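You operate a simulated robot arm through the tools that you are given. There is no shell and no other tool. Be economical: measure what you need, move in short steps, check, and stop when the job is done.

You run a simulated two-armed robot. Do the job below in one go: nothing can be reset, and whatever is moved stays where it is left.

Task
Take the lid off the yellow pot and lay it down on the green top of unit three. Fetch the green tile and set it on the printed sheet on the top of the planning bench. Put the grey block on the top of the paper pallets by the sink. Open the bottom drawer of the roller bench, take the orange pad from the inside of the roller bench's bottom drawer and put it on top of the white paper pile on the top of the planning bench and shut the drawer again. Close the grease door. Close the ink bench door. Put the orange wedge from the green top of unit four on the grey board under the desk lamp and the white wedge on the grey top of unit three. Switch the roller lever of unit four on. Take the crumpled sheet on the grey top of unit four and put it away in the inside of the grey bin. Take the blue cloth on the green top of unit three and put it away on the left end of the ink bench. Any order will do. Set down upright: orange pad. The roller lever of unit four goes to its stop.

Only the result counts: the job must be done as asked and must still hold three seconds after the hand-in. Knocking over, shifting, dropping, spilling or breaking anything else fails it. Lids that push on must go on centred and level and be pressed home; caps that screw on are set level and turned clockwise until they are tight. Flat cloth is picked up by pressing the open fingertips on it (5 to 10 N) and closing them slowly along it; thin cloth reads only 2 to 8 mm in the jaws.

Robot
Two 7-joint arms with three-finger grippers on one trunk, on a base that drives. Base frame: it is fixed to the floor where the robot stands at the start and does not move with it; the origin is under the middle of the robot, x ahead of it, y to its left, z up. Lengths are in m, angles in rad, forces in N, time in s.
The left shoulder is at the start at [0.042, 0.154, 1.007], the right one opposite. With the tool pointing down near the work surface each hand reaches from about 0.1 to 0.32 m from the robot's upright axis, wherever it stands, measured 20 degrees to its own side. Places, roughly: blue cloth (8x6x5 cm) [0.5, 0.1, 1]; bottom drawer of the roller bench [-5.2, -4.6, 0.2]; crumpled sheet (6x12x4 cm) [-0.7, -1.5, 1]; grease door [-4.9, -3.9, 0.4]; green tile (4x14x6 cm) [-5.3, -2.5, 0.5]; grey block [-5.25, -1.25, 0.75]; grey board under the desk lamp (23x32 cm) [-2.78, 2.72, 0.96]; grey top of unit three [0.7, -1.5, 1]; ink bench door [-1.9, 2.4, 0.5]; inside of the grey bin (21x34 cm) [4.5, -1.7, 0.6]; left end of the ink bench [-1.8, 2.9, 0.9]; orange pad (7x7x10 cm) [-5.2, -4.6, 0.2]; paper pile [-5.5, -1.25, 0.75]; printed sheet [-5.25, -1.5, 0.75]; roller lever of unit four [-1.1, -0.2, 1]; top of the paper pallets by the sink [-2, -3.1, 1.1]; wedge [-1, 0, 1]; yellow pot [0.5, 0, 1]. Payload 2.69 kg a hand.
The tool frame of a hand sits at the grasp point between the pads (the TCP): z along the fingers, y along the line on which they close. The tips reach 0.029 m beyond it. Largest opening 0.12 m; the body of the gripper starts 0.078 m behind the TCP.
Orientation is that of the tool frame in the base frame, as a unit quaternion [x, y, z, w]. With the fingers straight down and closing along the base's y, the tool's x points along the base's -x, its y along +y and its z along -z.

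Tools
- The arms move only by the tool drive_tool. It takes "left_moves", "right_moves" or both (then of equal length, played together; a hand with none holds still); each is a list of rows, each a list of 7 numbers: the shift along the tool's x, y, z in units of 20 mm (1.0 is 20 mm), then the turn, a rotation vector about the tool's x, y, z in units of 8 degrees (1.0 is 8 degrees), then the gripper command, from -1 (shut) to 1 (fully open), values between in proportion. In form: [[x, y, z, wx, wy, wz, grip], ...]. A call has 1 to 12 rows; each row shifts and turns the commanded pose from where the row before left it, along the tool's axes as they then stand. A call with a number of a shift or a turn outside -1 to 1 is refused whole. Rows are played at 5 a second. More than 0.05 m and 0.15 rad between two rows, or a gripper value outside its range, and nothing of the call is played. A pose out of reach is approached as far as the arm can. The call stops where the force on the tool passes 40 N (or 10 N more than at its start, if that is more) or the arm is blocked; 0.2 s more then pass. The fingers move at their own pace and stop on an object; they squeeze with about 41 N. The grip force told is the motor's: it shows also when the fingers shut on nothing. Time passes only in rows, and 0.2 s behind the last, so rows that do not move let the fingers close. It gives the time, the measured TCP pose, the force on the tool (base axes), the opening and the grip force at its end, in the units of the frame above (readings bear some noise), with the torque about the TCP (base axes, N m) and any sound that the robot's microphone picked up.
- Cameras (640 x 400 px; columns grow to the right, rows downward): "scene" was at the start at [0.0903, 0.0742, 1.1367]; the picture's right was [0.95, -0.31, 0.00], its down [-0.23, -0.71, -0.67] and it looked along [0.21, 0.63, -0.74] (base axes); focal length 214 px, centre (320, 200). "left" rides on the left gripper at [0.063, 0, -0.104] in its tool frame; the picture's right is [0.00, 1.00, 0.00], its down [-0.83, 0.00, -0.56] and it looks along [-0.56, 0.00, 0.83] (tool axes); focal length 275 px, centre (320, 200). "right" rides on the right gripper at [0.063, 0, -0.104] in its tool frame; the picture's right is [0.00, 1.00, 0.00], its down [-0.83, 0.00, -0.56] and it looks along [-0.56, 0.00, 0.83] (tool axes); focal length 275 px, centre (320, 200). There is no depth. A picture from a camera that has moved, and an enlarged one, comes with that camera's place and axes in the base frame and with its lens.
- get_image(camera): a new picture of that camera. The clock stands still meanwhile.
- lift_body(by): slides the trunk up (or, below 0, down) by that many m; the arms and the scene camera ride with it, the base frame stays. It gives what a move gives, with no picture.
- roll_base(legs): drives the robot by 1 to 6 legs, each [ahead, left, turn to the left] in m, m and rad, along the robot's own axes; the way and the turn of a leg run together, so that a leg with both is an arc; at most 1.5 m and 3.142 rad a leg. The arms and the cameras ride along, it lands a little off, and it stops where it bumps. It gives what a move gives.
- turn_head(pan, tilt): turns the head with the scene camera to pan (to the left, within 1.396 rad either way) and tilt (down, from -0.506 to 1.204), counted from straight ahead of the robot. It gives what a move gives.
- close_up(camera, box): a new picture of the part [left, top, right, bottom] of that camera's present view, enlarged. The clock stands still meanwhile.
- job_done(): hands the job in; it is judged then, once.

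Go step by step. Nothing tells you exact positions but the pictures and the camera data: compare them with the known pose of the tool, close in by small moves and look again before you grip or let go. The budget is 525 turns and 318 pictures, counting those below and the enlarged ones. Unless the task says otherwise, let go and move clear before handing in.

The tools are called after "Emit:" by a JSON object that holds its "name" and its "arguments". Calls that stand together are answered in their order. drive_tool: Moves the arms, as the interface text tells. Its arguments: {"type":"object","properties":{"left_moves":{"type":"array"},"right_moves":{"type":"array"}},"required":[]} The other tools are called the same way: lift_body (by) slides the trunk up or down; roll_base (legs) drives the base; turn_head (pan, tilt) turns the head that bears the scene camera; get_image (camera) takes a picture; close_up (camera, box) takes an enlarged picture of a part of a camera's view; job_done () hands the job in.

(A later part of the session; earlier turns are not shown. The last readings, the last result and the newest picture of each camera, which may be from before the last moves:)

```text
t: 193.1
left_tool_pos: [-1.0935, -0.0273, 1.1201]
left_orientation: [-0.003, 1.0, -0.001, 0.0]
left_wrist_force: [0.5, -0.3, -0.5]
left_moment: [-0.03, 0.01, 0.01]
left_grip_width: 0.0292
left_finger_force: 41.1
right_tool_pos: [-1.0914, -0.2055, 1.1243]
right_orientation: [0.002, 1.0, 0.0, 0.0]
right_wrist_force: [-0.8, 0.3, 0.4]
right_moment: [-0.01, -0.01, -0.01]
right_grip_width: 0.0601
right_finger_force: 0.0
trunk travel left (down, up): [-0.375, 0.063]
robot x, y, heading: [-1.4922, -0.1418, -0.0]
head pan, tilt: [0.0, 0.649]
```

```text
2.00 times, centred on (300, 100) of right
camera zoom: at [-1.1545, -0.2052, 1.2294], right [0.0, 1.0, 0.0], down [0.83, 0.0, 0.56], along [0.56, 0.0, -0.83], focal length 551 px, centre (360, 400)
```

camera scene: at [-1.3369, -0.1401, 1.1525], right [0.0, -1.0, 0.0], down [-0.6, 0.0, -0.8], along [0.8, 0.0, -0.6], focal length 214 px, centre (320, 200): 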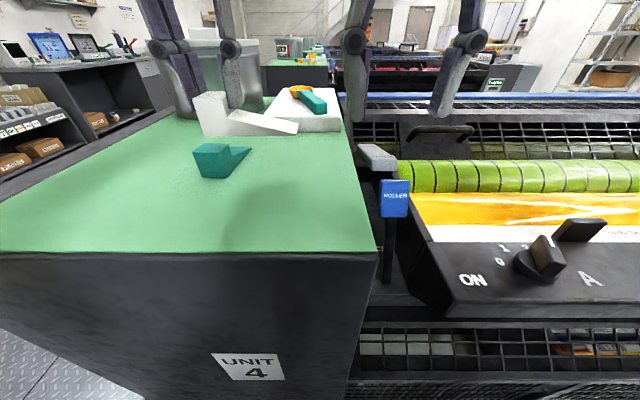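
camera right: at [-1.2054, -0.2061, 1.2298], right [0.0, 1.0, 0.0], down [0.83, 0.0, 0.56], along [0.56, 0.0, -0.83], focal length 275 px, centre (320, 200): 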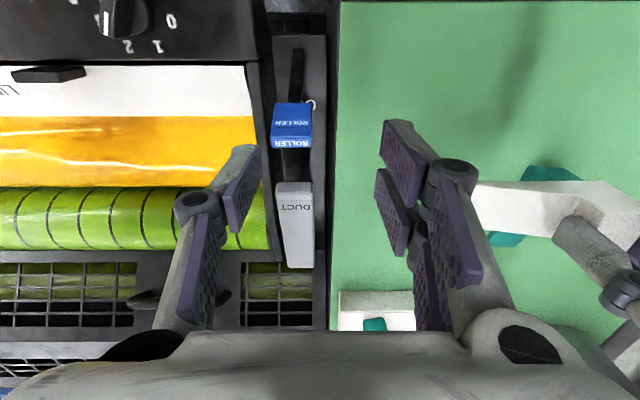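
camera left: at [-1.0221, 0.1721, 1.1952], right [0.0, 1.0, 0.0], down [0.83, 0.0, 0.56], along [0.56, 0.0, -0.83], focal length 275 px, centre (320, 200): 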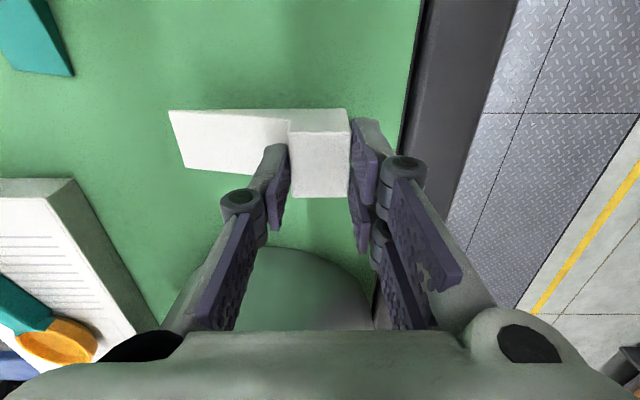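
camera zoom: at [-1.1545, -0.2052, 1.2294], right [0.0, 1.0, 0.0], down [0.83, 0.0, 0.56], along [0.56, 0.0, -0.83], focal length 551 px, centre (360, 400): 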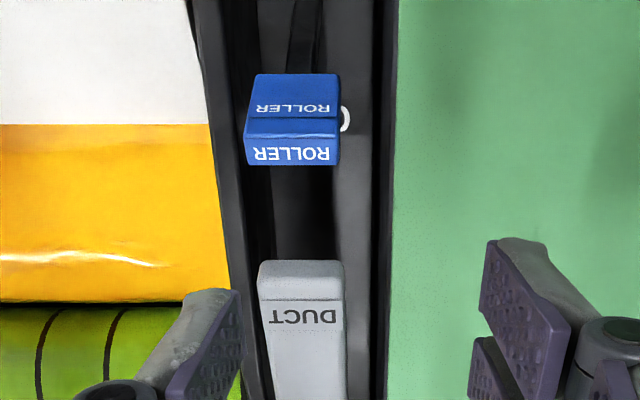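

Emit:
{"name": "close_up", "arguments": {"camera": "scene", "box": [370, 170, 420, 300]}}

Emit:
{"name": "drive_tool", "arguments": {"right_moves": [[0, 1, 0, 0, 0, 0, 0], [0.5, 1, 0, 1, 0, 0, 0], [0.5, 0, 0, 1, 0, 0, 0], [0, 0, 0, 1, 0, 0, 0]]}}

Emit:
{"name": "get_image", "arguments": {"camera": "right"}}

```text
3.08 times, centred on (395, 235) of scene
camera zoom: at [-1.3367, -0.1398, 1.1524], right [0.0, -1.0, 0.0], down [-0.6, 0.0, -0.8], along [0.8, 0.0, -0.6], focal length 660 px, centre (89, 92)
```

zoom: 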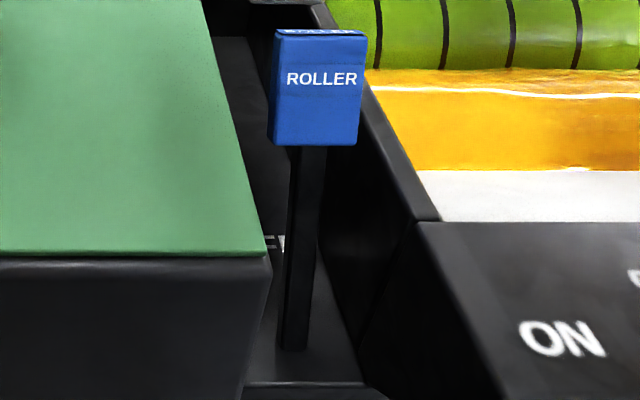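

```text
t: 194.1
left_tool_pos: [-1.091, -0.0226, 1.1185]
left_orientation: [-0.01, 1.0, -0.002, -0.001]
left_wrist_force: [-0.5, -0.5, -1.1]
left_moment: [0.01, 0.03, -0.01]
left_grip_width: 0.0293
left_finger_force: 40.8
right_tool_pos: [-1.0968, -0.1733, 1.1007]
right_orientation: [0.011, 0.981, -0.195, 0.004]
right_wrist_force: [0.0, 0.0, -0.4]
right_moment: [0.03, 0.01, 0.01]
right_grip_width: 0.0601
right_finger_force: 0.0
right hand out of reach, approached as far as the arm can: row 3, 4
trunk travel left (down, up): [-0.375, 0.063]
robot x, y, heading: [-1.4936, -0.1393, -0.004]
head pan, tilt: [0.0, 0.649]
```

```text
231 pictures are left
camera right: at [-1.1607, -0.1336, 1.1967], right [0.02, 0.92, -0.38], down [0.83, 0.2, 0.52], along [0.56, -0.33, -0.76], focal length 275 px, centre (320, 200)
```

right: 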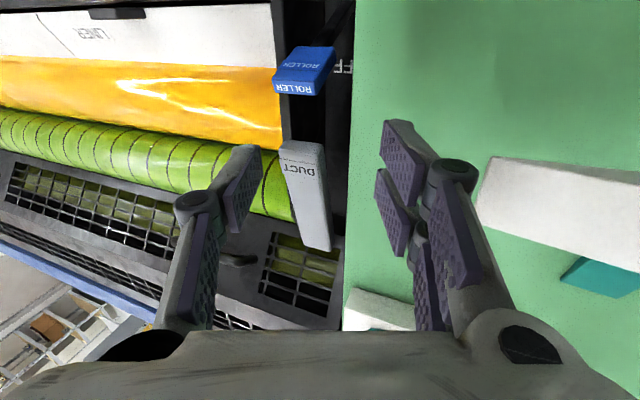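

The lever leans away (+x) at "OFF"; ON must be toward me. I straighten the hand and come above the lever head near (-1.12,-0.234).

Emit:
{"name": "drive_tool", "arguments": {"right_moves": [[0, 0, 0, -1, 0, 0, 0], [0, 0, 0, -1, 0, 0, 0], [0, -1, 0, -0.85, 0, 0, 0], [0, -1, 0, 0, 0, 0, 0], [0.5, -1, 0, 0, 0, 0, 0]]}}

Emit:
{"name": "get_image", "arguments": {"camera": "right"}}

```text
t: 195.3
left_tool_pos: [-1.0937, -0.0272, 1.1206]
left_orientation: [-0.002, 1.0, -0.001, 0.002]
left_wrist_force: [-0.3, -0.3, -0.4]
left_moment: [0.02, -0.01, 0.01]
left_grip_width: 0.029
left_finger_force: 40.9
right_tool_pos: [-1.113, -0.2292, 1.1009]
right_orientation: [0.002, 1.0, -0.01, 0.001]
right_wrist_force: [0.1, -0.8, 0.0]
right_moment: [0.0, -0.03, -0.03]
right_grip_width: 0.0599
right_finger_force: 0.1
trunk travel left (down, up): [-0.375, 0.063]
robot x, y, heading: [-1.4876, -0.1385, 0.001]
head pan, tilt: [0.0, 0.649]
```

```text
230 pictures are left
camera right: at [-1.1753, -0.2279, 1.2051], right [0.0, 1.0, -0.02], down [0.83, 0.01, 0.56], along [0.56, -0.02, -0.83], focal length 275 px, centre (320, 200)
```

right: 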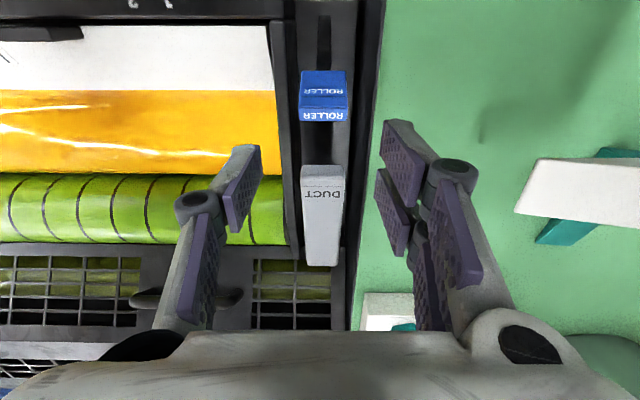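

Emit:
{"name": "drive_tool", "arguments": {"right_moves": [[0.3, 0, 1, 0, 0, 0, 0], [0, 0, 1, 0, 0, 0, 0], [0, 0, 0.8, 0, 0, 0, 0]]}}

Emit:
{"name": "get_image", "arguments": {"camera": "right"}}

Emit:
{"name": "close_up", "arguments": {"camera": "scene", "box": [320, 100, 480, 260]}}

```text
t: 196.1
left_tool_pos: [-1.0941, -0.0279, 1.1214]
left_orientation: [-0.002, 1.0, -0.001, 0.002]
left_wrist_force: [-1.0, 0.8, -1.9]
left_moment: [0.01, 0.0, 0.0]
left_grip_width: 0.029
left_finger_force: 40.6
right_tool_pos: [-1.1162, -0.2323, 1.0439]
right_orientation: [0.003, 1.0, -0.01, 0.0]
right_wrist_force: [-0.7, 0.3, -0.6]
right_moment: [-0.04, -0.03, -0.01]
right_grip_width: 0.0601
right_finger_force: 0.2
trunk travel left (down, up): [-0.375, 0.063]
robot x, y, heading: [-1.4864, -0.1372, -0.002]
head pan, tilt: [0.0, 0.649]
```

```text
229 pictures are left
camera right: at [-1.1788, -0.2299, 1.1486], right [0.0, 1.0, -0.02], down [0.83, 0.01, 0.56], along [0.56, -0.02, -0.83], focal length 275 px, centre (320, 200)
```

right: 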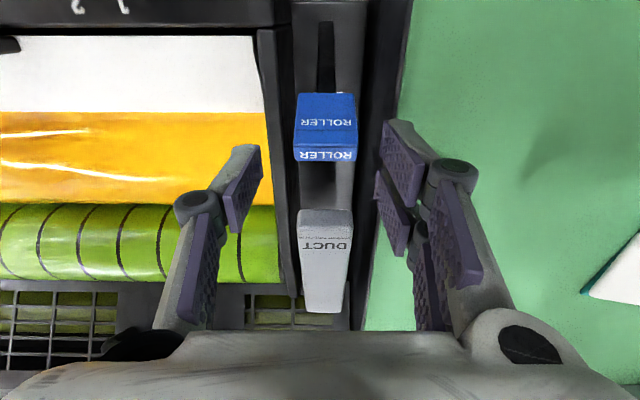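

```text
2.50 times, centred on (400, 180) of scene
camera zoom: at [-1.3368, -0.14, 1.1524], right [0.0, -1.0, 0.0], down [-0.6, 0.0, -0.8], along [0.8, 0.0, -0.6], focal length 536 px, centre (120, 250)
```

zoom: 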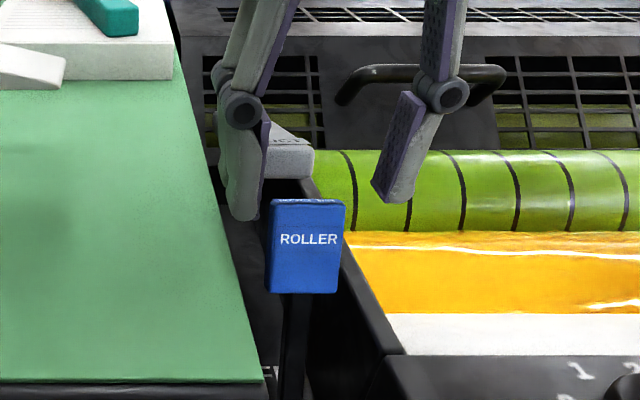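

Emit:
{"name": "drive_tool", "arguments": {"right_moves": [[0.3, 0.15, 0.5, 0, 0, 0, -0.1], [0, 0, 0.5, 0, 0, 0, -0.1], [0, 0, 0.4, 0, 0, 0, -0.1], [0, 0, 0.3, 0, 0, 0, -0.1]]}}

Emit:
{"name": "get_image", "arguments": {"camera": "right"}}

Emit:
{"name": "close_up", "arguments": {"camera": "scene", "box": [320, 100, 480, 260]}}

```text
t: 197.1
left_tool_pos: [-1.0939, -0.0294, 1.121]
left_orientation: [-0.003, 1.0, -0.001, 0.002]
left_wrist_force: [-0.1, 0.2, -0.5]
left_moment: [0.02, -0.01, -0.02]
left_grip_width: 0.0292
left_finger_force: 41.0
right_tool_pos: [-1.1233, -0.2289, 1.0099]
right_orientation: [0.002, 1.0, -0.009, 0.001]
right_wrist_force: [-0.6, -4.4, 3.8]
right_moment: [0.06, 0.05, 0.03]
right_grip_width: 0.0529
right_finger_force: 0.0
trunk travel left (down, up): [-0.375, 0.063]
robot x, y, heading: [-1.4893, -0.1345, -0.002]
head pan, tilt: [0.0, 0.649]
```

```text
227 pictures are left
camera right: at [-1.1856, -0.2269, 1.1147], right [0.0, 1.0, -0.02], down [0.83, 0.01, 0.56], along [0.56, -0.02, -0.83], focal length 275 px, centre (320, 200)
```

right: 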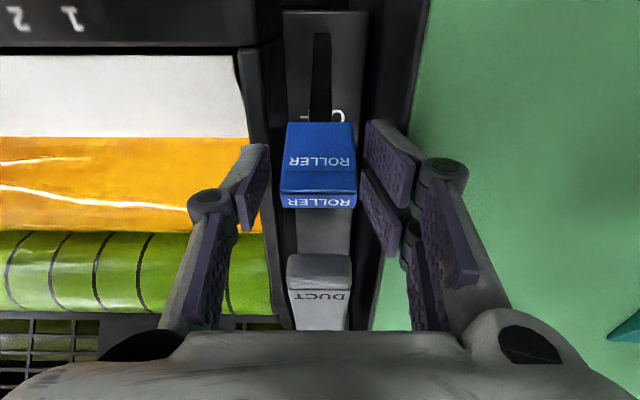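

```text
2.50 times, centred on (400, 180) of scene
camera zoom: at [-1.337, -0.1404, 1.1525], right [0.0, -1.0, 0.0], down [-0.6, 0.0, -0.8], along [0.8, 0.0, -0.6], focal length 536 px, centre (120, 250)
```

zoom: 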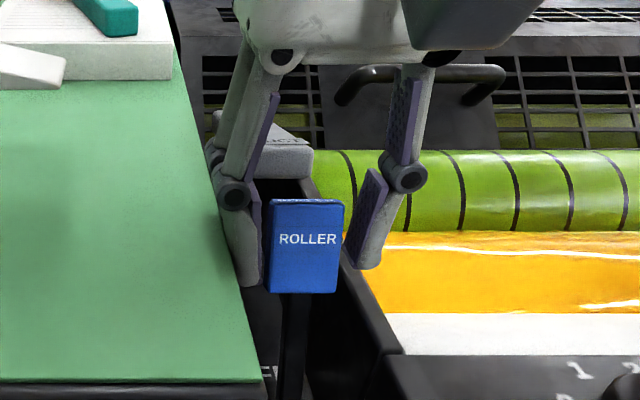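

Emit:
{"name": "drive_tool", "arguments": {"right_moves": [[0, 0, 0, 0, 0, 0, -0.4], [0, 0, 0, 0, 0, 0, -1], [0, 0, 0, 0, 0, 0, -1]]}}

Emit:
{"name": "get_image", "arguments": {"camera": "right"}}

```text
t: 197.9
left_tool_pos: [-1.094, -0.0281, 1.1208]
left_orientation: [-0.002, 1.0, 0.0, 0.001]
left_wrist_force: [-0.8, 0.0, -1.0]
left_moment: [0.0, 0.04, -0.03]
left_grip_width: 0.0291
left_finger_force: 40.9
right_tool_pos: [-1.1228, -0.2292, 1.01]
right_orientation: [0.003, 1.0, -0.009, -0.001]
right_wrist_force: [-0.8, -4.8, -3.0]
right_moment: [0.06, -0.09, -0.09]
right_grip_width: 0.0334
right_finger_force: 45.1
trunk travel left (down, up): [-0.375, 0.063]
robot x, y, heading: [-1.4909, -0.1381, -0.0]
head pan, tilt: [0.0, 0.649]
```

```text
225 pictures are left
camera right: at [-1.1853, -0.2269, 1.1144], right [0.0, 1.0, -0.02], down [0.83, 0.01, 0.56], along [0.56, -0.02, -0.83], focal length 275 px, centre (320, 200)
```

right: 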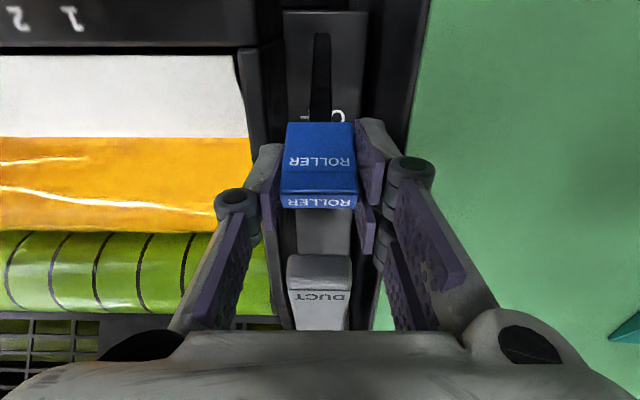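

Emit:
{"name": "drive_tool", "arguments": {"right_moves": [[0.4, 0, -0.08, 0, 0, 0, -1], [0.4, 0, -0.06, 0, 0, 0, -1], [0.4, 0, -0.03, 0, 0, 0, -1], [0.4, 0, 0, 0, 0, 0, -1]]}}

Emit:
{"name": "get_image", "arguments": {"camera": "right"}}

```text
t: 198.9
left_tool_pos: [-1.0935, -0.0311, 1.1212]
left_orientation: [-0.002, 1.0, 0.0, 0.002]
left_wrist_force: [0.0, -1.0, -1.5]
left_moment: [0.02, 0.03, 0.03]
left_grip_width: 0.0289
left_finger_force: 40.8
right_tool_pos: [-1.1535, -0.2286, 1.0125]
right_orientation: [0.004, 1.0, -0.009, 0.001]
right_wrist_force: [14.6, -20.7, 20.7]
right_moment: [-0.48, -1.21, 0.11]
right_grip_width: 0.0337
right_finger_force: 45.6
trunk travel left (down, up): [-0.375, 0.063]
robot x, y, heading: [-1.4879, -0.1389, -0.002]
head pan, tilt: [0.0, 0.649]
```

```text
224 pictures are left
camera right: at [-1.2175, -0.2267, 1.1168], right [0.0, 1.0, -0.02], down [0.83, 0.01, 0.56], along [0.56, -0.02, -0.83], focal length 275 px, centre (320, 200)
```

right: 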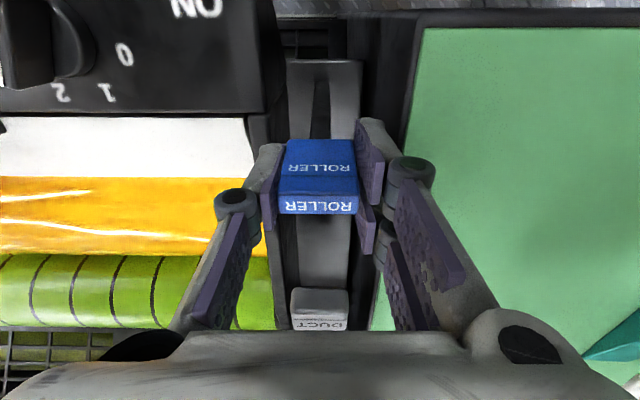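

Emit:
{"name": "drive_tool", "arguments": {"right_moves": [[0.4, 0.05, -0.05, 0, 0, 0, -1], [0.4, 0.05, 0, 0, 0, 0, -1], [0.4, 0, 0.05, 0, 0, 0, -1]]}}

Emit:
{"name": "get_image", "arguments": {"camera": "right"}}

```text
t: 199.7
left_tool_pos: [-1.0928, -0.031, 1.1202]
left_orientation: [-0.003, 1.0, 0.0, 0.002]
left_wrist_force: [-1.3, -0.5, -1.1]
left_moment: [-0.01, -0.01, -0.02]
left_grip_width: 0.0292
left_finger_force: 41.0
right_tool_pos: [-1.1775, -0.2273, 1.0107]
right_orientation: [0.004, 1.0, -0.011, 0.0]
right_wrist_force: [15.1, -34.1, -2.1]
right_moment: [-0.17, -1.84, -0.15]
right_grip_width: 0.034
right_finger_force: 44.7
trunk travel left (down, up): [-0.375, 0.063]
robot x, y, heading: [-1.4912, -0.1396, 0.002]
head pan, tilt: [0.0, 0.649]
```

```text
223 pictures are left
camera right: at [-1.2396, -0.2263, 1.1155], right [0.0, 1.0, -0.02], down [0.83, 0.01, 0.56], along [0.56, -0.02, -0.83], focal length 275 px, centre (320, 200)
```

right: 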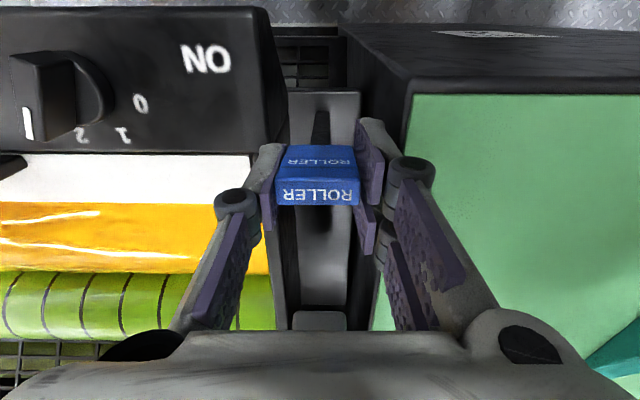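

Emit:
{"name": "drive_tool", "arguments": {"right_moves": [[0.4, -0.2, 0.05, 0, 0, 0, -1], [0.4, -0.1, 0.1, 0, 0, 0, -1], [0.4, 0, 0.12, 0, 0, 0, -1], [0.4, 0, 0.15, 0, 0, 0, -1]]}}

Emit:
{"name": "get_image", "arguments": {"camera": "right"}}

```text
t: 200.7
left_tool_pos: [-1.0913, -0.0266, 1.1204]
left_orientation: [-0.004, 1.0, -0.001, 0.001]
left_wrist_force: [0.2, -0.5, 0.3]
left_moment: [-0.02, -0.02, 0.0]
left_grip_width: 0.0291
left_finger_force: 40.9
right_tool_pos: [-1.2094, -0.2291, 1.0034]
right_orientation: [0.004, 1.0, -0.007, 0.003]
right_wrist_force: [27.9, 1.6, 24.3]
right_moment: [0.1, -0.8, 0.6]
right_grip_width: 0.0341
right_finger_force: 44.8
trunk travel left (down, up): [-0.375, 0.063]
robot x, y, heading: [-1.493, -0.1425, 0.005]
head pan, tilt: [0.0, 0.649]
```

```text
222 pictures are left
camera right: at [-1.2716, -0.2274, 1.108], right [0.0, 1.0, -0.01], down [0.83, 0.01, 0.56], along [0.56, -0.01, -0.83], focal length 275 px, centre (320, 200)
```

right: 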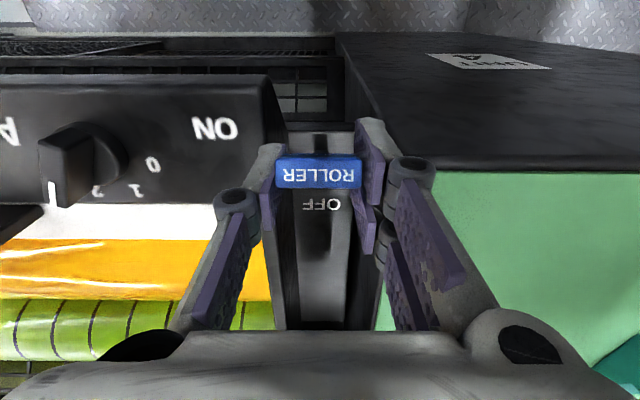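

Emit:
{"name": "drive_tool", "arguments": {"right_moves": [[0.4, 0, 0.15, 0, 0, 0, -1], [0.4, 0, 0.2, 0, 0, 0, -1], [0.4, 0, 0.2, 0, 0, 0, -1], [0.4, 0, 0.25, 0, 0, 0, -1]]}}

Emit:
{"name": "get_image", "arguments": {"camera": "right"}}

Emit:
{"name": "get_image", "arguments": {"camera": "scene"}}

```text
t: 201.4
left_tool_pos: [-1.0916, -0.0274, 1.1196]
left_orientation: [-0.004, 1.0, 0.0, 0.0]
left_wrist_force: [-0.2, -0.5, -0.7]
left_moment: [0.02, -0.04, 0.02]
left_grip_width: 0.0294
left_finger_force: 41.0
right_tool_pos: [-1.224, -0.2287, 0.9953]
right_orientation: [0.006, 1.0, -0.007, 0.008]
right_wrist_force: [16.0, 1.3, 2.1]
right_moment: [0.5, 0.01, 0.45]
right_grip_width: 0.033
right_finger_force: 45.4
trunk travel left (down, up): [-0.375, 0.063]
robot x, y, heading: [-1.4914, -0.1398, -0.001]
head pan, tilt: [0.0, 0.649]
stopped in row 3 (right hand): the force on the tool passed its limit at 54 N (the readings are from after the stop); the commanded pose is now the measured one
```

```text
221 pictures are left
camera right: at [-1.2868, -0.227, 1.0992], right [0.01, 1.0, -0.01], down [0.82, 0.0, 0.57], along [0.57, -0.01, -0.82], focal length 275 px, centre (320, 200)
```

right: 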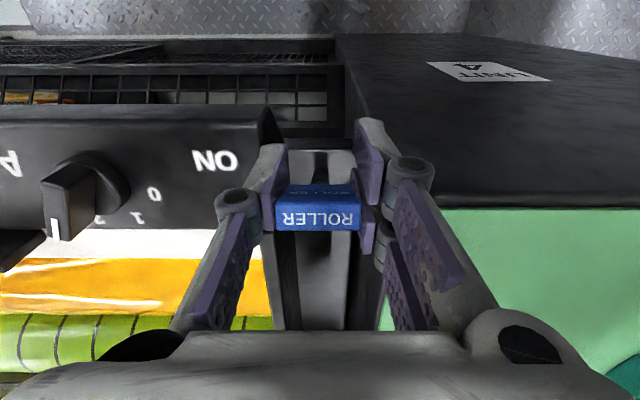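

```text
220 pictures are left
camera scene: at [-1.3348, -0.1398, 1.1519], right [0.0, -1.0, 0.0], down [-0.61, 0.0, -0.8], along [0.8, 0.0, -0.61], focal length 214 px, centre (320, 200)
```

scene: 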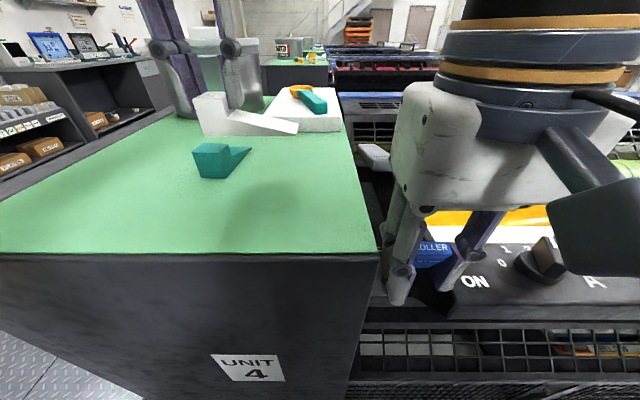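

Emit:
{"name": "drive_tool", "arguments": {"right_moves": [[0, 0, 0, 0, 0, 0, -0.1], [0, 0, 0, 0, 0, 0, -0.1], [0, 0, -0.8, 0, 0, 0, -0.1], [0, 0, -1, 0, 0, 0, -0.1]]}}

Emit:
{"name": "get_image", "arguments": {"camera": "right"}}

Emit:
{"name": "get_image", "arguments": {"camera": "scene"}}

```text
t: 202.4
left_tool_pos: [-1.0941, -0.0269, 1.1211]
left_orientation: [-0.003, 1.0, 0.0, 0.002]
left_wrist_force: [-0.8, 0.7, -0.4]
left_moment: [0.02, 0.0, -0.03]
left_grip_width: 0.029
left_finger_force: 41.2
right_tool_pos: [-1.2289, -0.2287, 1.0334]
right_orientation: [0.004, 1.0, -0.008, 0.006]
right_wrist_force: [0.0, 0.0, 0.0]
right_moment: [0.02, -0.03, 0.01]
right_grip_width: 0.0539
right_finger_force: 0.1
trunk travel left (down, up): [-0.375, 0.063]
robot x, y, heading: [-1.4891, -0.1407, 0.005]
head pan, tilt: [0.0, 0.649]
```

```text
219 pictures are left
camera right: at [-1.2912, -0.2273, 1.1375], right [0.0, 1.0, -0.02], down [0.82, 0.01, 0.57], along [0.57, -0.02, -0.82], focal length 275 px, centre (320, 200)
```

right: 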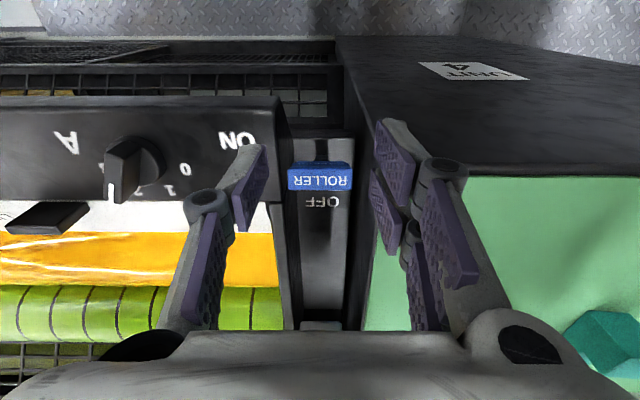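

```text
218 pictures are left
camera scene: at [-1.3362, -0.1394, 1.1538], right [0.0, -1.0, 0.0], down [-0.59, 0.0, -0.81], along [0.81, 0.0, -0.59], focal length 214 px, centre (320, 200)
```

scene: 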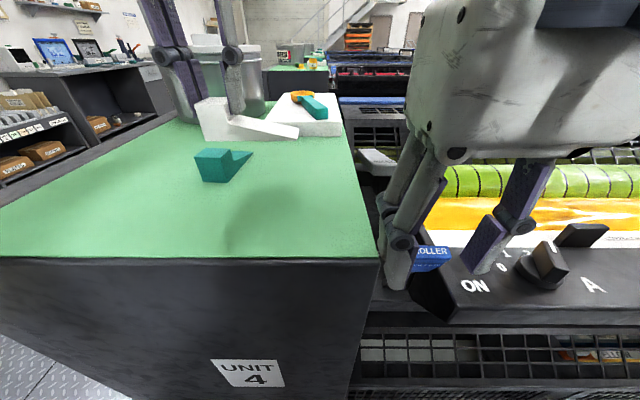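

The lever leans toward me now, near its end. To be sure it is at its stop I hook it from behind with closed fingers and pull.

Emit:
{"name": "drive_tool", "arguments": {"right_moves": [[-1, 0, -0.5, 0, 0, 0, -1], [-1, 0, 0, 0, 0, 0, -1], [-1, 0, 0, 0, 0, 0, -1], [-1, 0, 0, 0, 0, 0, -1], [-0.6, 0, 0.8, 0, 0, 0, -1], [0, 0, 0.8, 0, 0, 0, -1], [0, 0, 0.8, 0, 0, 0, -1], [0, 0, 0.6, 0, 0, 0, -1]]}}

Emit:
{"name": "get_image", "arguments": {"camera": "right"}}

```text
t: 203.8
left_tool_pos: [-1.0934, -0.0284, 1.1205]
left_orientation: [-0.003, 1.0, -0.002, 0.0]
left_wrist_force: [0.4, 0.6, -1.6]
left_moment: [0.0, -0.04, -0.01]
left_grip_width: 0.0293
left_finger_force: 41.5
right_tool_pos: [-1.1292, -0.2286, 1.0179]
right_orientation: [0.007, 1.0, -0.005, 0.013]
right_wrist_force: [3.4, -1.3, 20.0]
right_moment: [-0.24, 0.72, 0.28]
right_grip_width: 0.0333
right_finger_force: 45.3
trunk travel left (down, up): [-0.375, 0.063]
robot x, y, heading: [-1.4898, -0.1408, 0.001]
head pan, tilt: [0.0, 0.649]
stopped in row 7 (right hand): the force on the tool passed its limit at 90 N (the readings are from after the stop); the commanded pose is now the measured one
```

```text
217 pictures are left
camera right: at [-1.195, -0.2276, 1.1209], right [0.01, 1.0, -0.01], down [0.82, 0.0, 0.58], along [0.58, -0.01, -0.82], focal length 275 px, centre (320, 200)
```

right: 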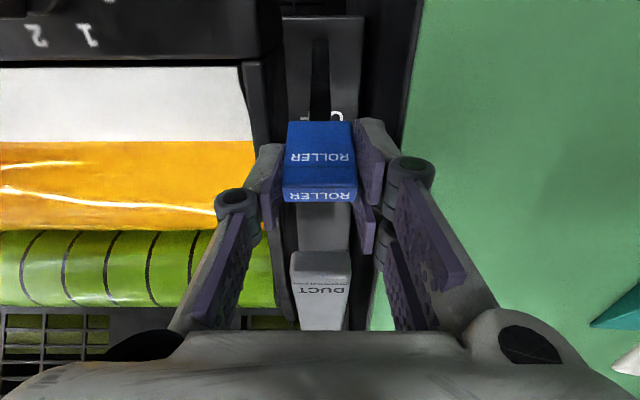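

The fingers caught the head and carried it back. I pull it toward me again.

Emit:
{"name": "drive_tool", "arguments": {"right_moves": [[0, 0, 0.25, 0, 0, 0, -1], [0.5, 0, -0.05, 0, 0, 0, -1], [0.5, 0, -0.05, 0, 0, 0, -1], [0.5, 0, 0, 0, 0, 0, -1], [0.5, 0, 0, 0, 0, 0, -1], [0.5, 0, 0.05, 0, 0, 0, -1], [0.5, 0, 0.08, 0, 0, 0, -1], [0.4, 0, 0.1, 0, 0, 0, -1], [0.4, 0, 0.15, 0, 0, 0, -1], [0.4, 0, 0.15, 0, 0, 0, -1]]}}

Emit:
{"name": "get_image", "arguments": {"camera": "right"}}

```text
t: 206.0
left_tool_pos: [-1.0906, -0.029, 1.1206]
left_orientation: [-0.003, 1.0, -0.002, -0.001]
left_wrist_force: [-0.2, 0.5, -1.8]
left_moment: [0.03, -0.04, -0.01]
left_grip_width: 0.0291
left_finger_force: 41.5
right_tool_pos: [-1.2104, -0.2289, 1.001]
right_orientation: [0.007, 1.0, -0.006, 0.014]
right_wrist_force: [30.1, -10.4, 18.8]
right_moment: [-0.41, -0.81, 0.42]
right_grip_width: 0.0339
right_finger_force: 45.4
trunk travel left (down, up): [-0.375, 0.063]
robot x, y, heading: [-1.4874, -0.1376, 0.002]
head pan, tilt: [0.0, 0.649]
```

```text
216 pictures are left
camera right: at [-1.2756, -0.2274, 1.1036], right [0.01, 1.0, -0.01], down [0.82, 0.0, 0.58], along [0.58, -0.01, -0.82], focal length 275 px, centre (320, 200)
```

right: 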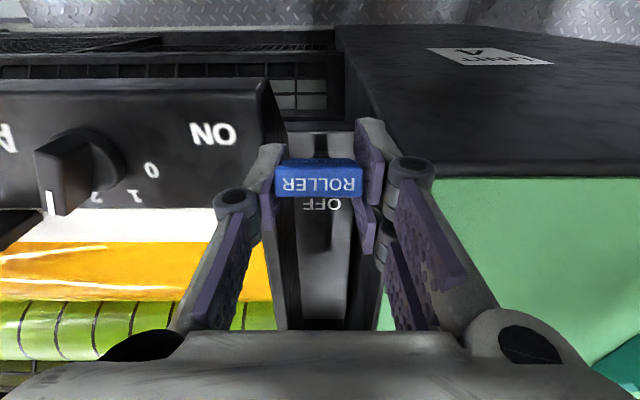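

Emit:
{"name": "drive_tool", "arguments": {"right_moves": [[0, 0, 0, 0, 0, 0, -0.05], [0, 0, 0, 0, 0, 0, -0.05], [0, 0, -1, 0, 0, 0, -0.05], [0, 0, -1, 0, 0, 0, -0.05], [0, 0, -1, 0, 0, 0, -0.05], [0, 0, -0.5, 0, 0, 0, -1], [-1, 0, 0, 0, 0, 0, -1], [-1, 0, 0, 0, 0, 0, -1], [-1, 0, 0, 0, 0, 0, -1]]}}

Emit:
{"name": "get_image", "arguments": {"camera": "right"}}

Emit:
{"name": "get_image", "arguments": {"camera": "scene"}}

```text
t: 208.0
left_tool_pos: [-1.0926, -0.0279, 1.1203]
left_orientation: [-0.004, 1.0, -0.001, 0.003]
left_wrist_force: [-0.6, 0.3, -0.6]
left_moment: [0.0, -0.04, -0.01]
left_grip_width: 0.0293
left_finger_force: 41.0
right_tool_pos: [-1.155, -0.2289, 1.0715]
right_orientation: [0.006, 1.0, -0.006, 0.011]
right_wrist_force: [0.5, -0.6, 0.2]
right_moment: [-0.04, 0.01, 0.02]
right_grip_width: 0.0
right_finger_force: 28.3
trunk travel left (down, up): [-0.375, 0.063]
robot x, y, heading: [-1.4871, -0.1432, 0.001]
head pan, tilt: [0.0, 0.649]
```

```text
215 pictures are left
camera right: at [-1.22, -0.2277, 1.1753], right [0.01, 1.0, -0.01], down [0.82, 0.0, 0.57], along [0.57, -0.01, -0.82], focal length 275 px, centre (320, 200)
```

right: 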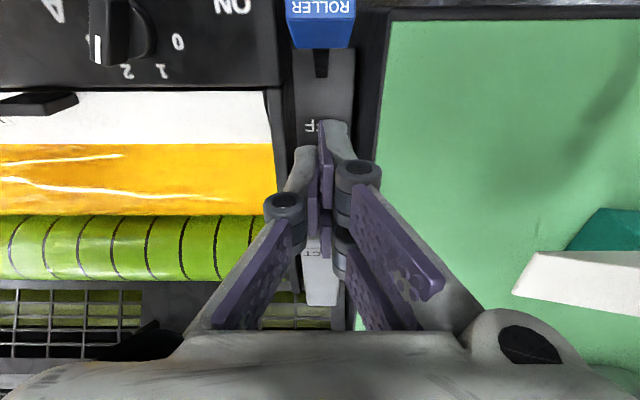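

```text
214 pictures are left
camera scene: at [-1.3359, -0.1398, 1.1524], right [0.0, -1.0, 0.0], down [-0.6, 0.0, -0.8], along [0.8, 0.0, -0.6], focal length 214 px, centre (320, 200)
```

scene: 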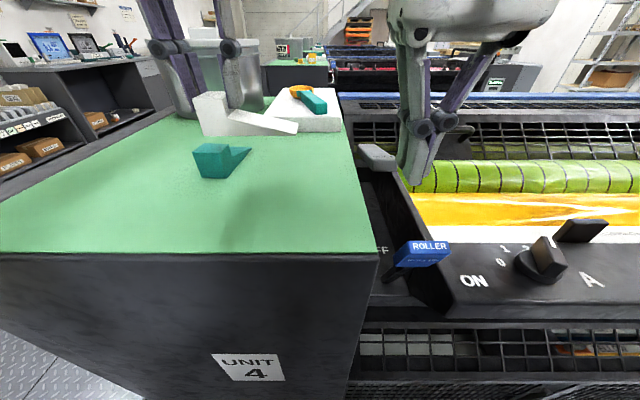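

Emit:
{"name": "drive_tool", "arguments": {"right_moves": [[0, 0, 1, 0, 0, 0, -1], [0, 0, 1, 0, 0, 0, -1], [0, 0, 1, 0, 0, 0, -1], [0, 0, 1, 0, 0, 0, -1], [0, 0, 0.6, 0, 0, 0, -1], [0.4, 0, 0, 0, 0, 0, -1], [0.4, 0, 0, 0, 0, 0, -1], [0.4, 0, 0, 0, 0, 0, -1], [0.4, 0, 0, 0, 0, 0, -1], [0.4, 0, 0, 0, 0, 0, -1]]}}

Emit:
{"name": "get_image", "arguments": {"camera": "scene"}}

```text
t: 209.9
left_tool_pos: [-1.091, -0.0281, 1.1209]
left_orientation: [-0.004, 1.0, -0.001, 0.002]
left_wrist_force: [-0.2, -0.1, -0.8]
left_moment: [0.0, -0.02, -0.03]
left_grip_width: 0.0292
left_finger_force: 40.7
right_tool_pos: [-1.1701, -0.2279, 0.9789]
right_orientation: [0.012, 1.0, -0.004, 0.021]
right_wrist_force: [22.4, -1.4, 3.2]
right_moment: [-0.17, -0.54, -0.09]
right_grip_width: 0.0001
right_finger_force: 28.2
trunk travel left (down, up): [-0.375, 0.063]
robot x, y, heading: [-1.4901, -0.1387, 0.006]
head pan, tilt: [0.0, 0.649]
stopped in row 9 (right hand): the force on the tool passed its limit at 47 N (the readings are from after the stop); the commanded pose is now the measured one
```

```text
213 pictures are left
camera scene: at [-1.3341, -0.1399, 1.1522], right [0.0, -1.0, 0.0], down [-0.61, 0.0, -0.8], along [0.8, 0.0, -0.61], focal length 214 px, centre (320, 200)
```

scene: 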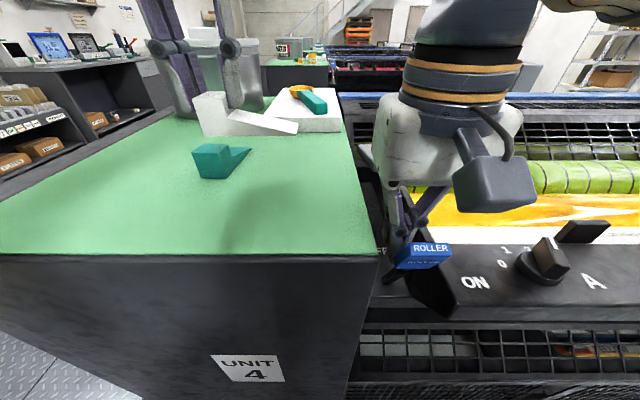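

The lever resists at its stop: it's on. I free the hand and raise it.

Emit:
{"name": "drive_tool", "arguments": {"right_moves": [[-1, 0, 0, 0, 0, 0, -1], [0, 0, -1, 0, 0, 0, -1], [0, 0, -1, 0, 0, 0, -1], [0, 0, -1, 0, 0, 0, -1], [0, 0, -1, 0, 0, 0, -1], [0, 0, -1, 0, 0, 0, -1], [0, 0, -1, 0, 0, 0, -1], [0, 0, -1, 0, 0, 0, -1]]}}

Emit:
{"name": "get_image", "arguments": {"camera": "scene"}}

```text
t: 211.7
left_tool_pos: [-1.0914, -0.0276, 1.1208]
left_orientation: [-0.004, 1.0, -0.001, 0.001]
left_wrist_force: [-1.1, 0.6, 0.4]
left_moment: [0.02, 0.0, 0.01]
left_grip_width: 0.0293
left_finger_force: 41.0
right_tool_pos: [-1.1572, -0.2255, 1.1213]
right_orientation: [0.01, 1.0, -0.005, 0.018]
right_wrist_force: [0.7, -0.7, 0.0]
right_moment: [0.02, 0.01, -0.02]
right_grip_width: 0.0
right_finger_force: 28.3
trunk travel left (down, up): [-0.375, 0.063]
robot x, y, heading: [-1.4887, -0.1421, 0.007]
head pan, tilt: [0.0, 0.649]
```

```text
212 pictures are left
camera scene: at [-1.3357, -0.1398, 1.1525], right [0.0, -1.0, 0.0], down [-0.6, 0.0, -0.8], along [0.8, 0.0, -0.6], focal length 214 px, centre (320, 200)
```

scene: 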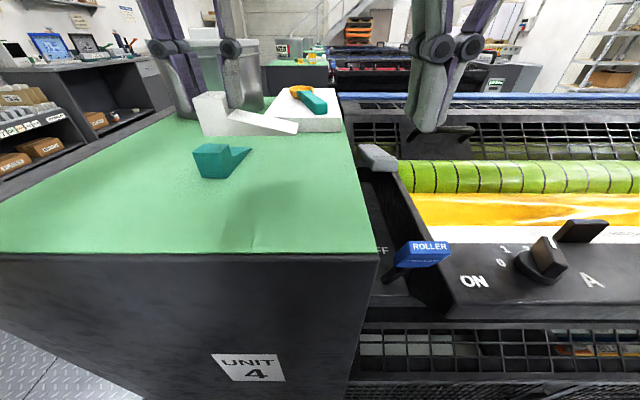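

Emit:
{"name": "roll_base", "arguments": {"legs": [[-0.16, 0, 0], [0, 0.97, -0.005], [1.47, 0, 0], [0, -1.4, 0]]}}

Emit:
{"name": "turn_head", "arguments": {"pan": -0.6, "tilt": 0.4}}

Emit:
{"name": "get_image", "arguments": {"camera": "scene"}}

```text
t: 238.3
left_tool_pos: [0.289, -0.4331, 1.1212]
left_orientation: [-0.036, 0.999, -0.001, 0.002]
left_wrist_force: [0.1, 0.3, -1.8]
left_moment: [-0.01, -0.02, -0.02]
left_grip_width: 0.0293
left_finger_force: 41.4
right_tool_pos: [0.2369, -0.6335, 1.1218]
right_orientation: [-0.022, 1.0, -0.004, 0.018]
right_wrist_force: [-0.4, -0.1, 2.3]
right_moment: [0.02, 0.0, -0.02]
right_grip_width: 0.0
right_finger_force: 28.4
trunk travel left (down, up): [-0.375, 0.063]
robot x, y, heading: [-0.1014, -0.5708, 0.067]
head pan, tilt: [0.0, 0.649]
```

```text
t: 239.3
left_tool_pos: [0.2895, -0.4319, 1.121]
left_orientation: [-0.036, 0.999, 0.0, 0.002]
left_wrist_force: [0.1, 0.1, 0.7]
left_moment: [0.02, 0.0, 0.0]
left_grip_width: 0.0292
left_finger_force: 40.9
right_tool_pos: [0.2375, -0.6337, 1.1214]
right_orientation: [-0.023, 1.0, -0.005, 0.019]
right_wrist_force: [0.7, 0.2, -0.1]
right_moment: [-0.01, 0.01, 0.0]
right_grip_width: 0.0002
right_finger_force: 28.7
trunk travel left (down, up): [-0.375, 0.063]
robot x, y, heading: [-0.1027, -0.5693, 0.066]
head pan, tilt: [-0.6, 0.4]
```

```text
211 pictures are left
camera scene: at [0.046, -0.6122, 1.1749], right [-0.51, -0.86, 0.0], down [-0.34, 0.2, -0.92], along [0.79, -0.47, -0.39], focal length 214 px, centre (320, 200)
```

scene: 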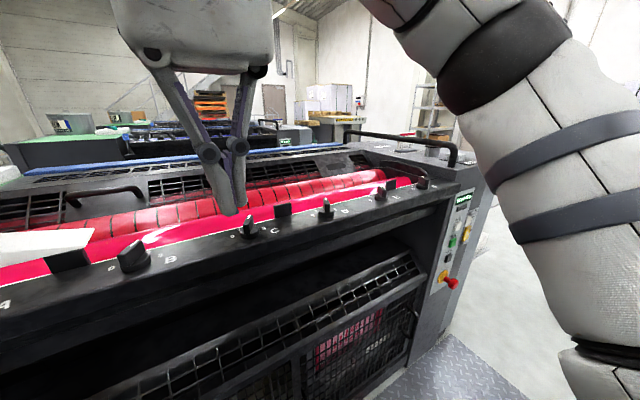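

Emit:
{"name": "roll_base", "arguments": {"legs": [[-0.04, 0, -0.066], [0, -0.85, 0]]}}

Emit:
{"name": "turn_head", "arguments": {"pan": 0, "tilt": 0.6}}

Emit:
{"name": "get_image", "arguments": {"camera": "scene"}}

```text
t: 246.7
left_tool_pos: [0.2566, -1.3109, 1.1215]
left_orientation: [0.001, 1.0, -0.001, 0.002]
left_wrist_force: [0.4, -0.3, -0.9]
left_moment: [0.05, 0.0, -0.03]
left_grip_width: 0.0292
left_finger_force: 40.5
right_tool_pos: [0.1906, -1.5083, 1.1207]
right_orientation: [0.014, 1.0, -0.005, 0.018]
right_wrist_force: [-1.2, -1.4, 0.5]
right_moment: [-0.01, 0.01, -0.01]
right_grip_width: 0.0001
right_finger_force: 27.8
trunk travel left (down, up): [-0.375, 0.063]
robot x, y, heading: [-0.1393, -1.4201, -0.007]
head pan, tilt: [-0.6, 0.4]
```

```text
t: 247.7
left_tool_pos: [0.2561, -1.312, 1.1193]
left_orientation: [0.002, 1.0, 0.0, 0.002]
left_wrist_force: [-0.5, -0.6, -1.0]
left_moment: [0.02, -0.02, -0.01]
left_grip_width: 0.0291
left_finger_force: 40.7
right_tool_pos: [0.1894, -1.5084, 1.1209]
right_orientation: [0.015, 1.0, -0.005, 0.019]
right_wrist_force: [-0.8, 0.2, 0.6]
right_moment: [-0.02, 0.0, -0.01]
right_grip_width: 0.0
right_finger_force: 28.4
trunk travel left (down, up): [-0.375, 0.063]
robot x, y, heading: [-0.1383, -1.4198, -0.003]
head pan, tilt: [0.0, 0.6]
```

```text
210 pictures are left
camera scene: at [0.0132, -1.4212, 1.1568], right [-0.01, -1.0, 0.0], down [-0.56, 0.0, -0.83], along [0.83, -0.01, -0.56], focal length 214 px, centre (320, 200)
```

scene: 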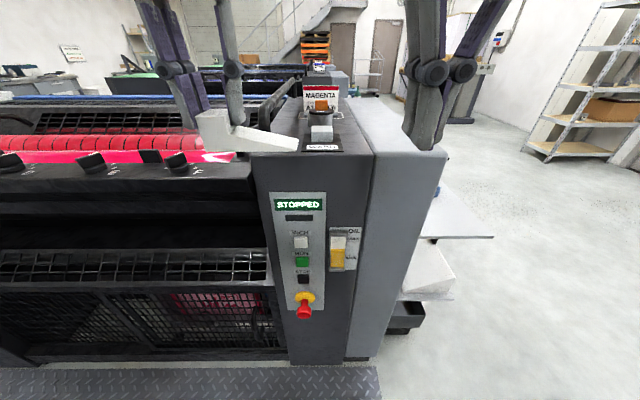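

Emit:
{"name": "close_up", "arguments": {"camera": "scene", "box": [230, 70, 450, 210]}}

Emit:
{"name": "get_image", "arguments": {"camera": "right"}}

Emit:
{"name": "get_image", "arguments": {"camera": "left"}}

```text
2.86 times, centred on (340, 140) of scene
camera zoom: at [0.0132, -1.4212, 1.1568], right [-0.01, -1.0, 0.0], down [-0.56, 0.0, -0.83], along [0.83, -0.01, -0.56], focal length 613 px, centre (263, 371)
```

zoom: 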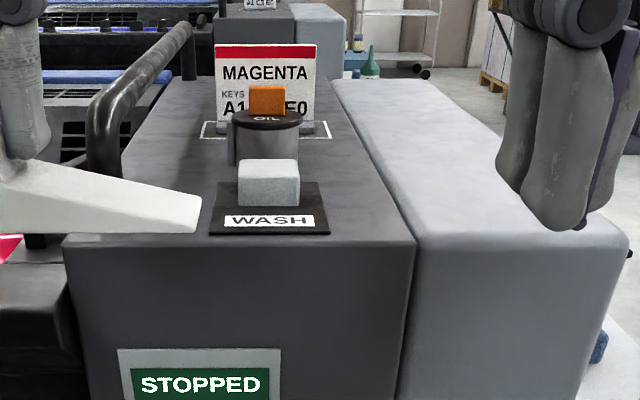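

```text
208 pictures are left
camera right: at [0.1231, -1.5063, 1.2232], right [0.02, 1.0, -0.01], down [0.81, -0.01, 0.59], along [0.59, -0.02, -0.81], focal length 275 px, centre (320, 200)
```

right: 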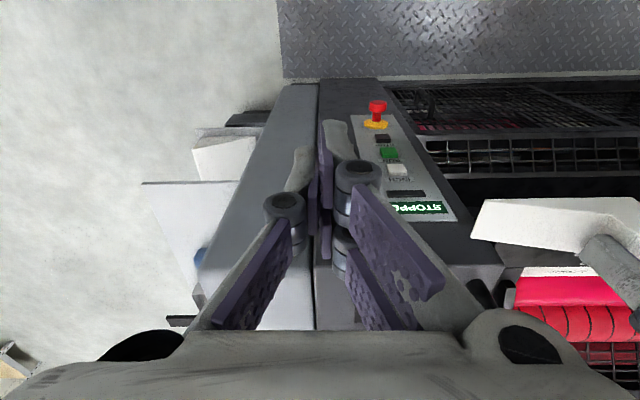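

```text
207 pictures are left
camera left: at [0.193, -1.3117, 1.2254], right [0.01, 1.0, 0.0], down [0.83, 0.0, 0.56], along [0.56, -0.01, -0.83], focal length 275 px, centre (320, 200)
```

left: 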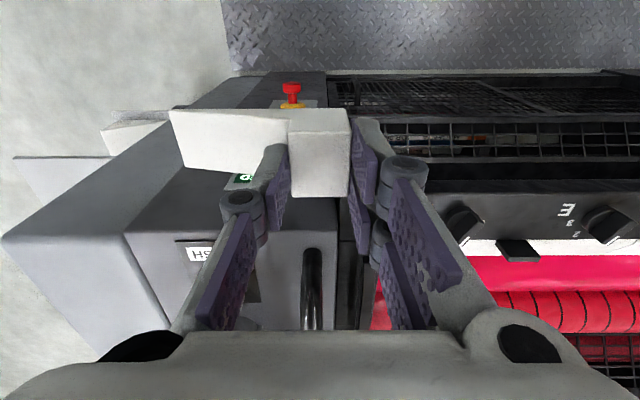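

Unit three's grey end has a dark part and a lighter part. I turn to look at unit four's grey top and the crumpled sheet.

Emit:
{"name": "roll_base", "arguments": {"legs": [[0.02, 0, 1.53], [0, 0, 1.55]]}}

Emit:
{"name": "get_image", "arguments": {"camera": "scene"}}

```text
t: 255.6
left_tool_pos: [-0.5312, -1.4878, 1.1204]
left_orientation: [0.999, -0.036, -0.002, -0.001]
left_wrist_force: [0.1, 1.4, 0.3]
left_moment: [0.0, -0.04, -0.01]
left_grip_width: 0.0291
left_finger_force: 40.8
right_tool_pos: [-0.4512, -1.2956, 1.1205]
right_orientation: [0.999, -0.049, -0.018, -0.005]
right_wrist_force: [0.4, -0.7, 0.9]
right_moment: [0.02, 0.03, 0.0]
right_grip_width: 0.0
right_finger_force: 28.2
trunk travel left (down, up): [-0.375, 0.063]
robot x, y, heading: [-0.1292, -1.4067, 3.061]
head pan, tilt: [0.0, 0.6]
```

```text
206 pictures are left
camera scene: at [-0.2784, -1.3961, 1.1567], right [0.08, 1.0, 0.0], down [0.56, -0.04, -0.83], along [-0.82, 0.06, -0.56], focal length 214 px, centre (320, 200)
```

scene: 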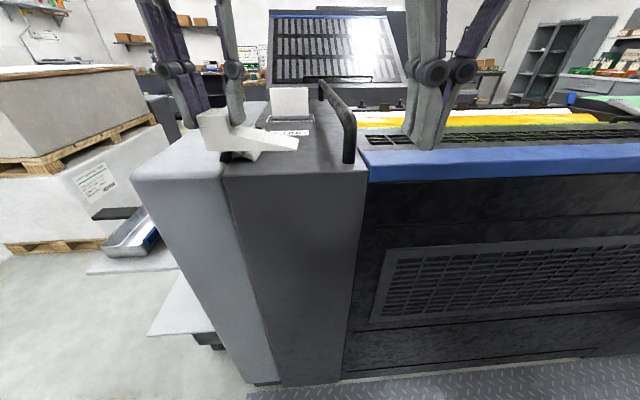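

Emit:
{"name": "close_up", "arguments": {"camera": "scene", "box": [120, 70, 380, 230]}}

Emit:
{"name": "get_image", "arguments": {"camera": "left"}}

Emit:
{"name": "get_image", "arguments": {"camera": "right"}}

```text
2.46 times, centred on (250, 150) of scene
camera zoom: at [-0.2784, -1.3961, 1.1567], right [0.08, 1.0, 0.0], down [0.56, -0.04, -0.83], along [-0.82, 0.06, -0.56], focal length 528 px, centre (492, 323)
```

zoom: 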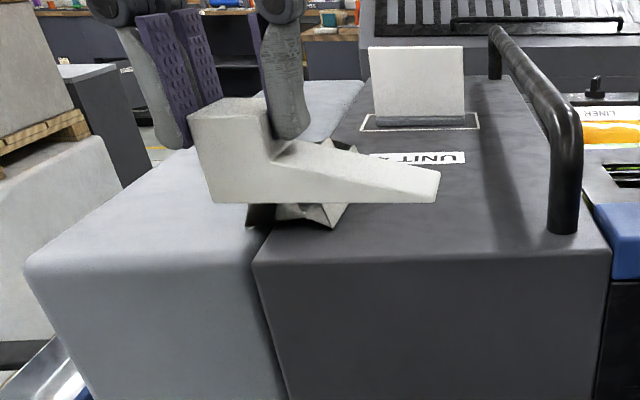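

```text
204 pictures are left
camera left: at [-0.4684, -1.4935, 1.2254], right [-0.08, -1.0, 0.0], down [-0.83, 0.06, 0.56], along [-0.56, 0.05, -0.83], focal length 275 px, centre (320, 200)
```

left: 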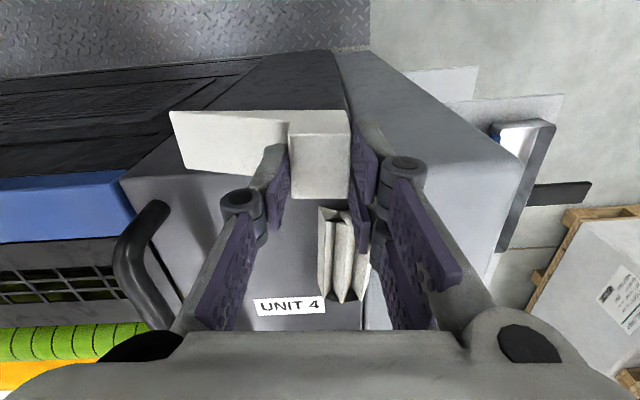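

```text
203 pictures are left
camera right: at [-0.3847, -1.3031, 1.2232], right [-0.1, -1.0, -0.01], down [-0.81, 0.07, 0.59], along [-0.58, 0.06, -0.81], focal length 275 px, centre (320, 200)
```

right: 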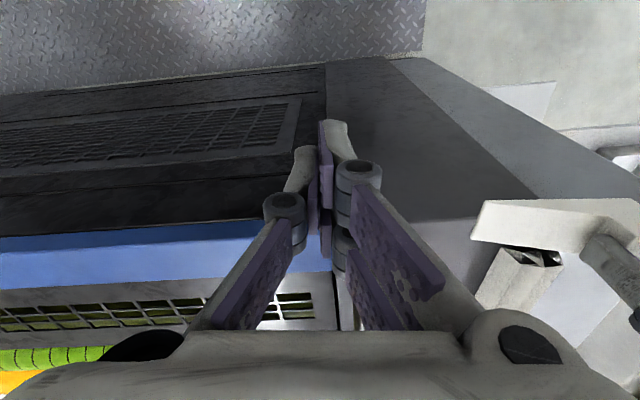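

The sheet lies at about (-0.69,-1.50) along x. I shift so the right hand can take it.

Emit:
{"name": "roll_base", "arguments": {"legs": [[0, 0.2, 0.08], [0.16, 0, 0]]}}

Emit:
{"name": "drive_tool", "arguments": {"right_moves": [[0, 0, 0, 0, 0, 0, 0.5], [0, 0, 0, 0, 0, 0, 0.5]]}}

Emit:
{"name": "get_image", "arguments": {"camera": "right"}}

Emit:
{"name": "get_image", "arguments": {"camera": "scene"}}

```text
t: 258.8
left_tool_pos: [-0.6953, -1.7151, 1.1203]
left_orientation: [1.0, 0.004, -0.002, -0.001]
left_wrist_force: [-0.5, -0.9, -1.3]
left_moment: [0.02, -0.01, -0.02]
left_grip_width: 0.0293
left_finger_force: 41.9
right_tool_pos: [-0.6297, -1.5167, 1.1207]
right_orientation: [1.0, -0.01, -0.018, -0.004]
right_wrist_force: [-0.4, -0.5, -0.9]
right_moment: [0.01, -0.01, -0.01]
right_grip_width: 0.0
right_finger_force: 28.8
trunk travel left (down, up): [-0.375, 0.063]
robot x, y, heading: [-0.2985, -1.599, -3.14]
head pan, tilt: [0.0, 0.6]
```

```text
t: 259.4
left_tool_pos: [-0.6935, -1.7152, 1.1203]
left_orientation: [1.0, 0.004, -0.001, -0.001]
left_wrist_force: [0.6, 0.0, -0.1]
left_moment: [-0.02, 0.0, 0.02]
left_grip_width: 0.0289
left_finger_force: 41.3
right_tool_pos: [-0.6288, -1.5169, 1.1206]
right_orientation: [1.0, -0.01, -0.019, -0.005]
right_wrist_force: [0.1, -0.1, 0.5]
right_moment: [0.0, 0.01, 0.02]
right_grip_width: 0.0899
right_finger_force: 0.0
trunk travel left (down, up): [-0.375, 0.063]
robot x, y, heading: [-0.2978, -1.6017, -3.135]
head pan, tilt: [0.0, 0.6]
```

```text
202 pictures are left
camera right: at [-0.5617, -1.5194, 1.2232], right [-0.02, -1.0, -0.01], down [-0.81, 0.01, 0.59], along [-0.59, 0.02, -0.81], focal length 275 px, centre (320, 200)
```

right: 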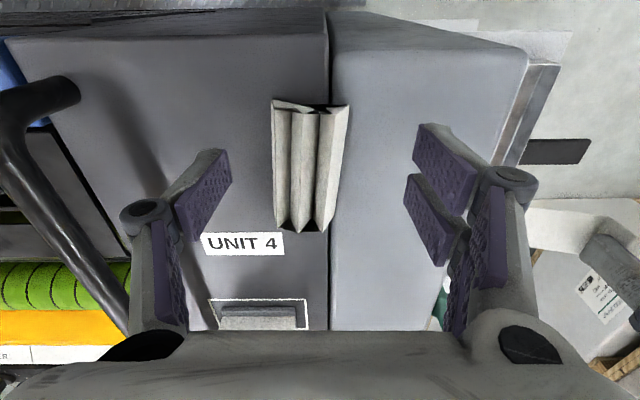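

```text
201 pictures are left
camera scene: at [-0.4482, -1.6036, 1.1567], right [0.0, 1.0, 0.0], down [0.56, 0.0, -0.83], along [-0.83, 0.0, -0.56], focal length 214 px, centre (320, 200)
```

scene: 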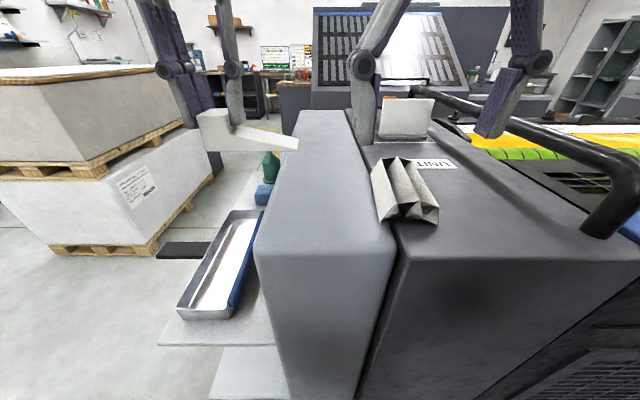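

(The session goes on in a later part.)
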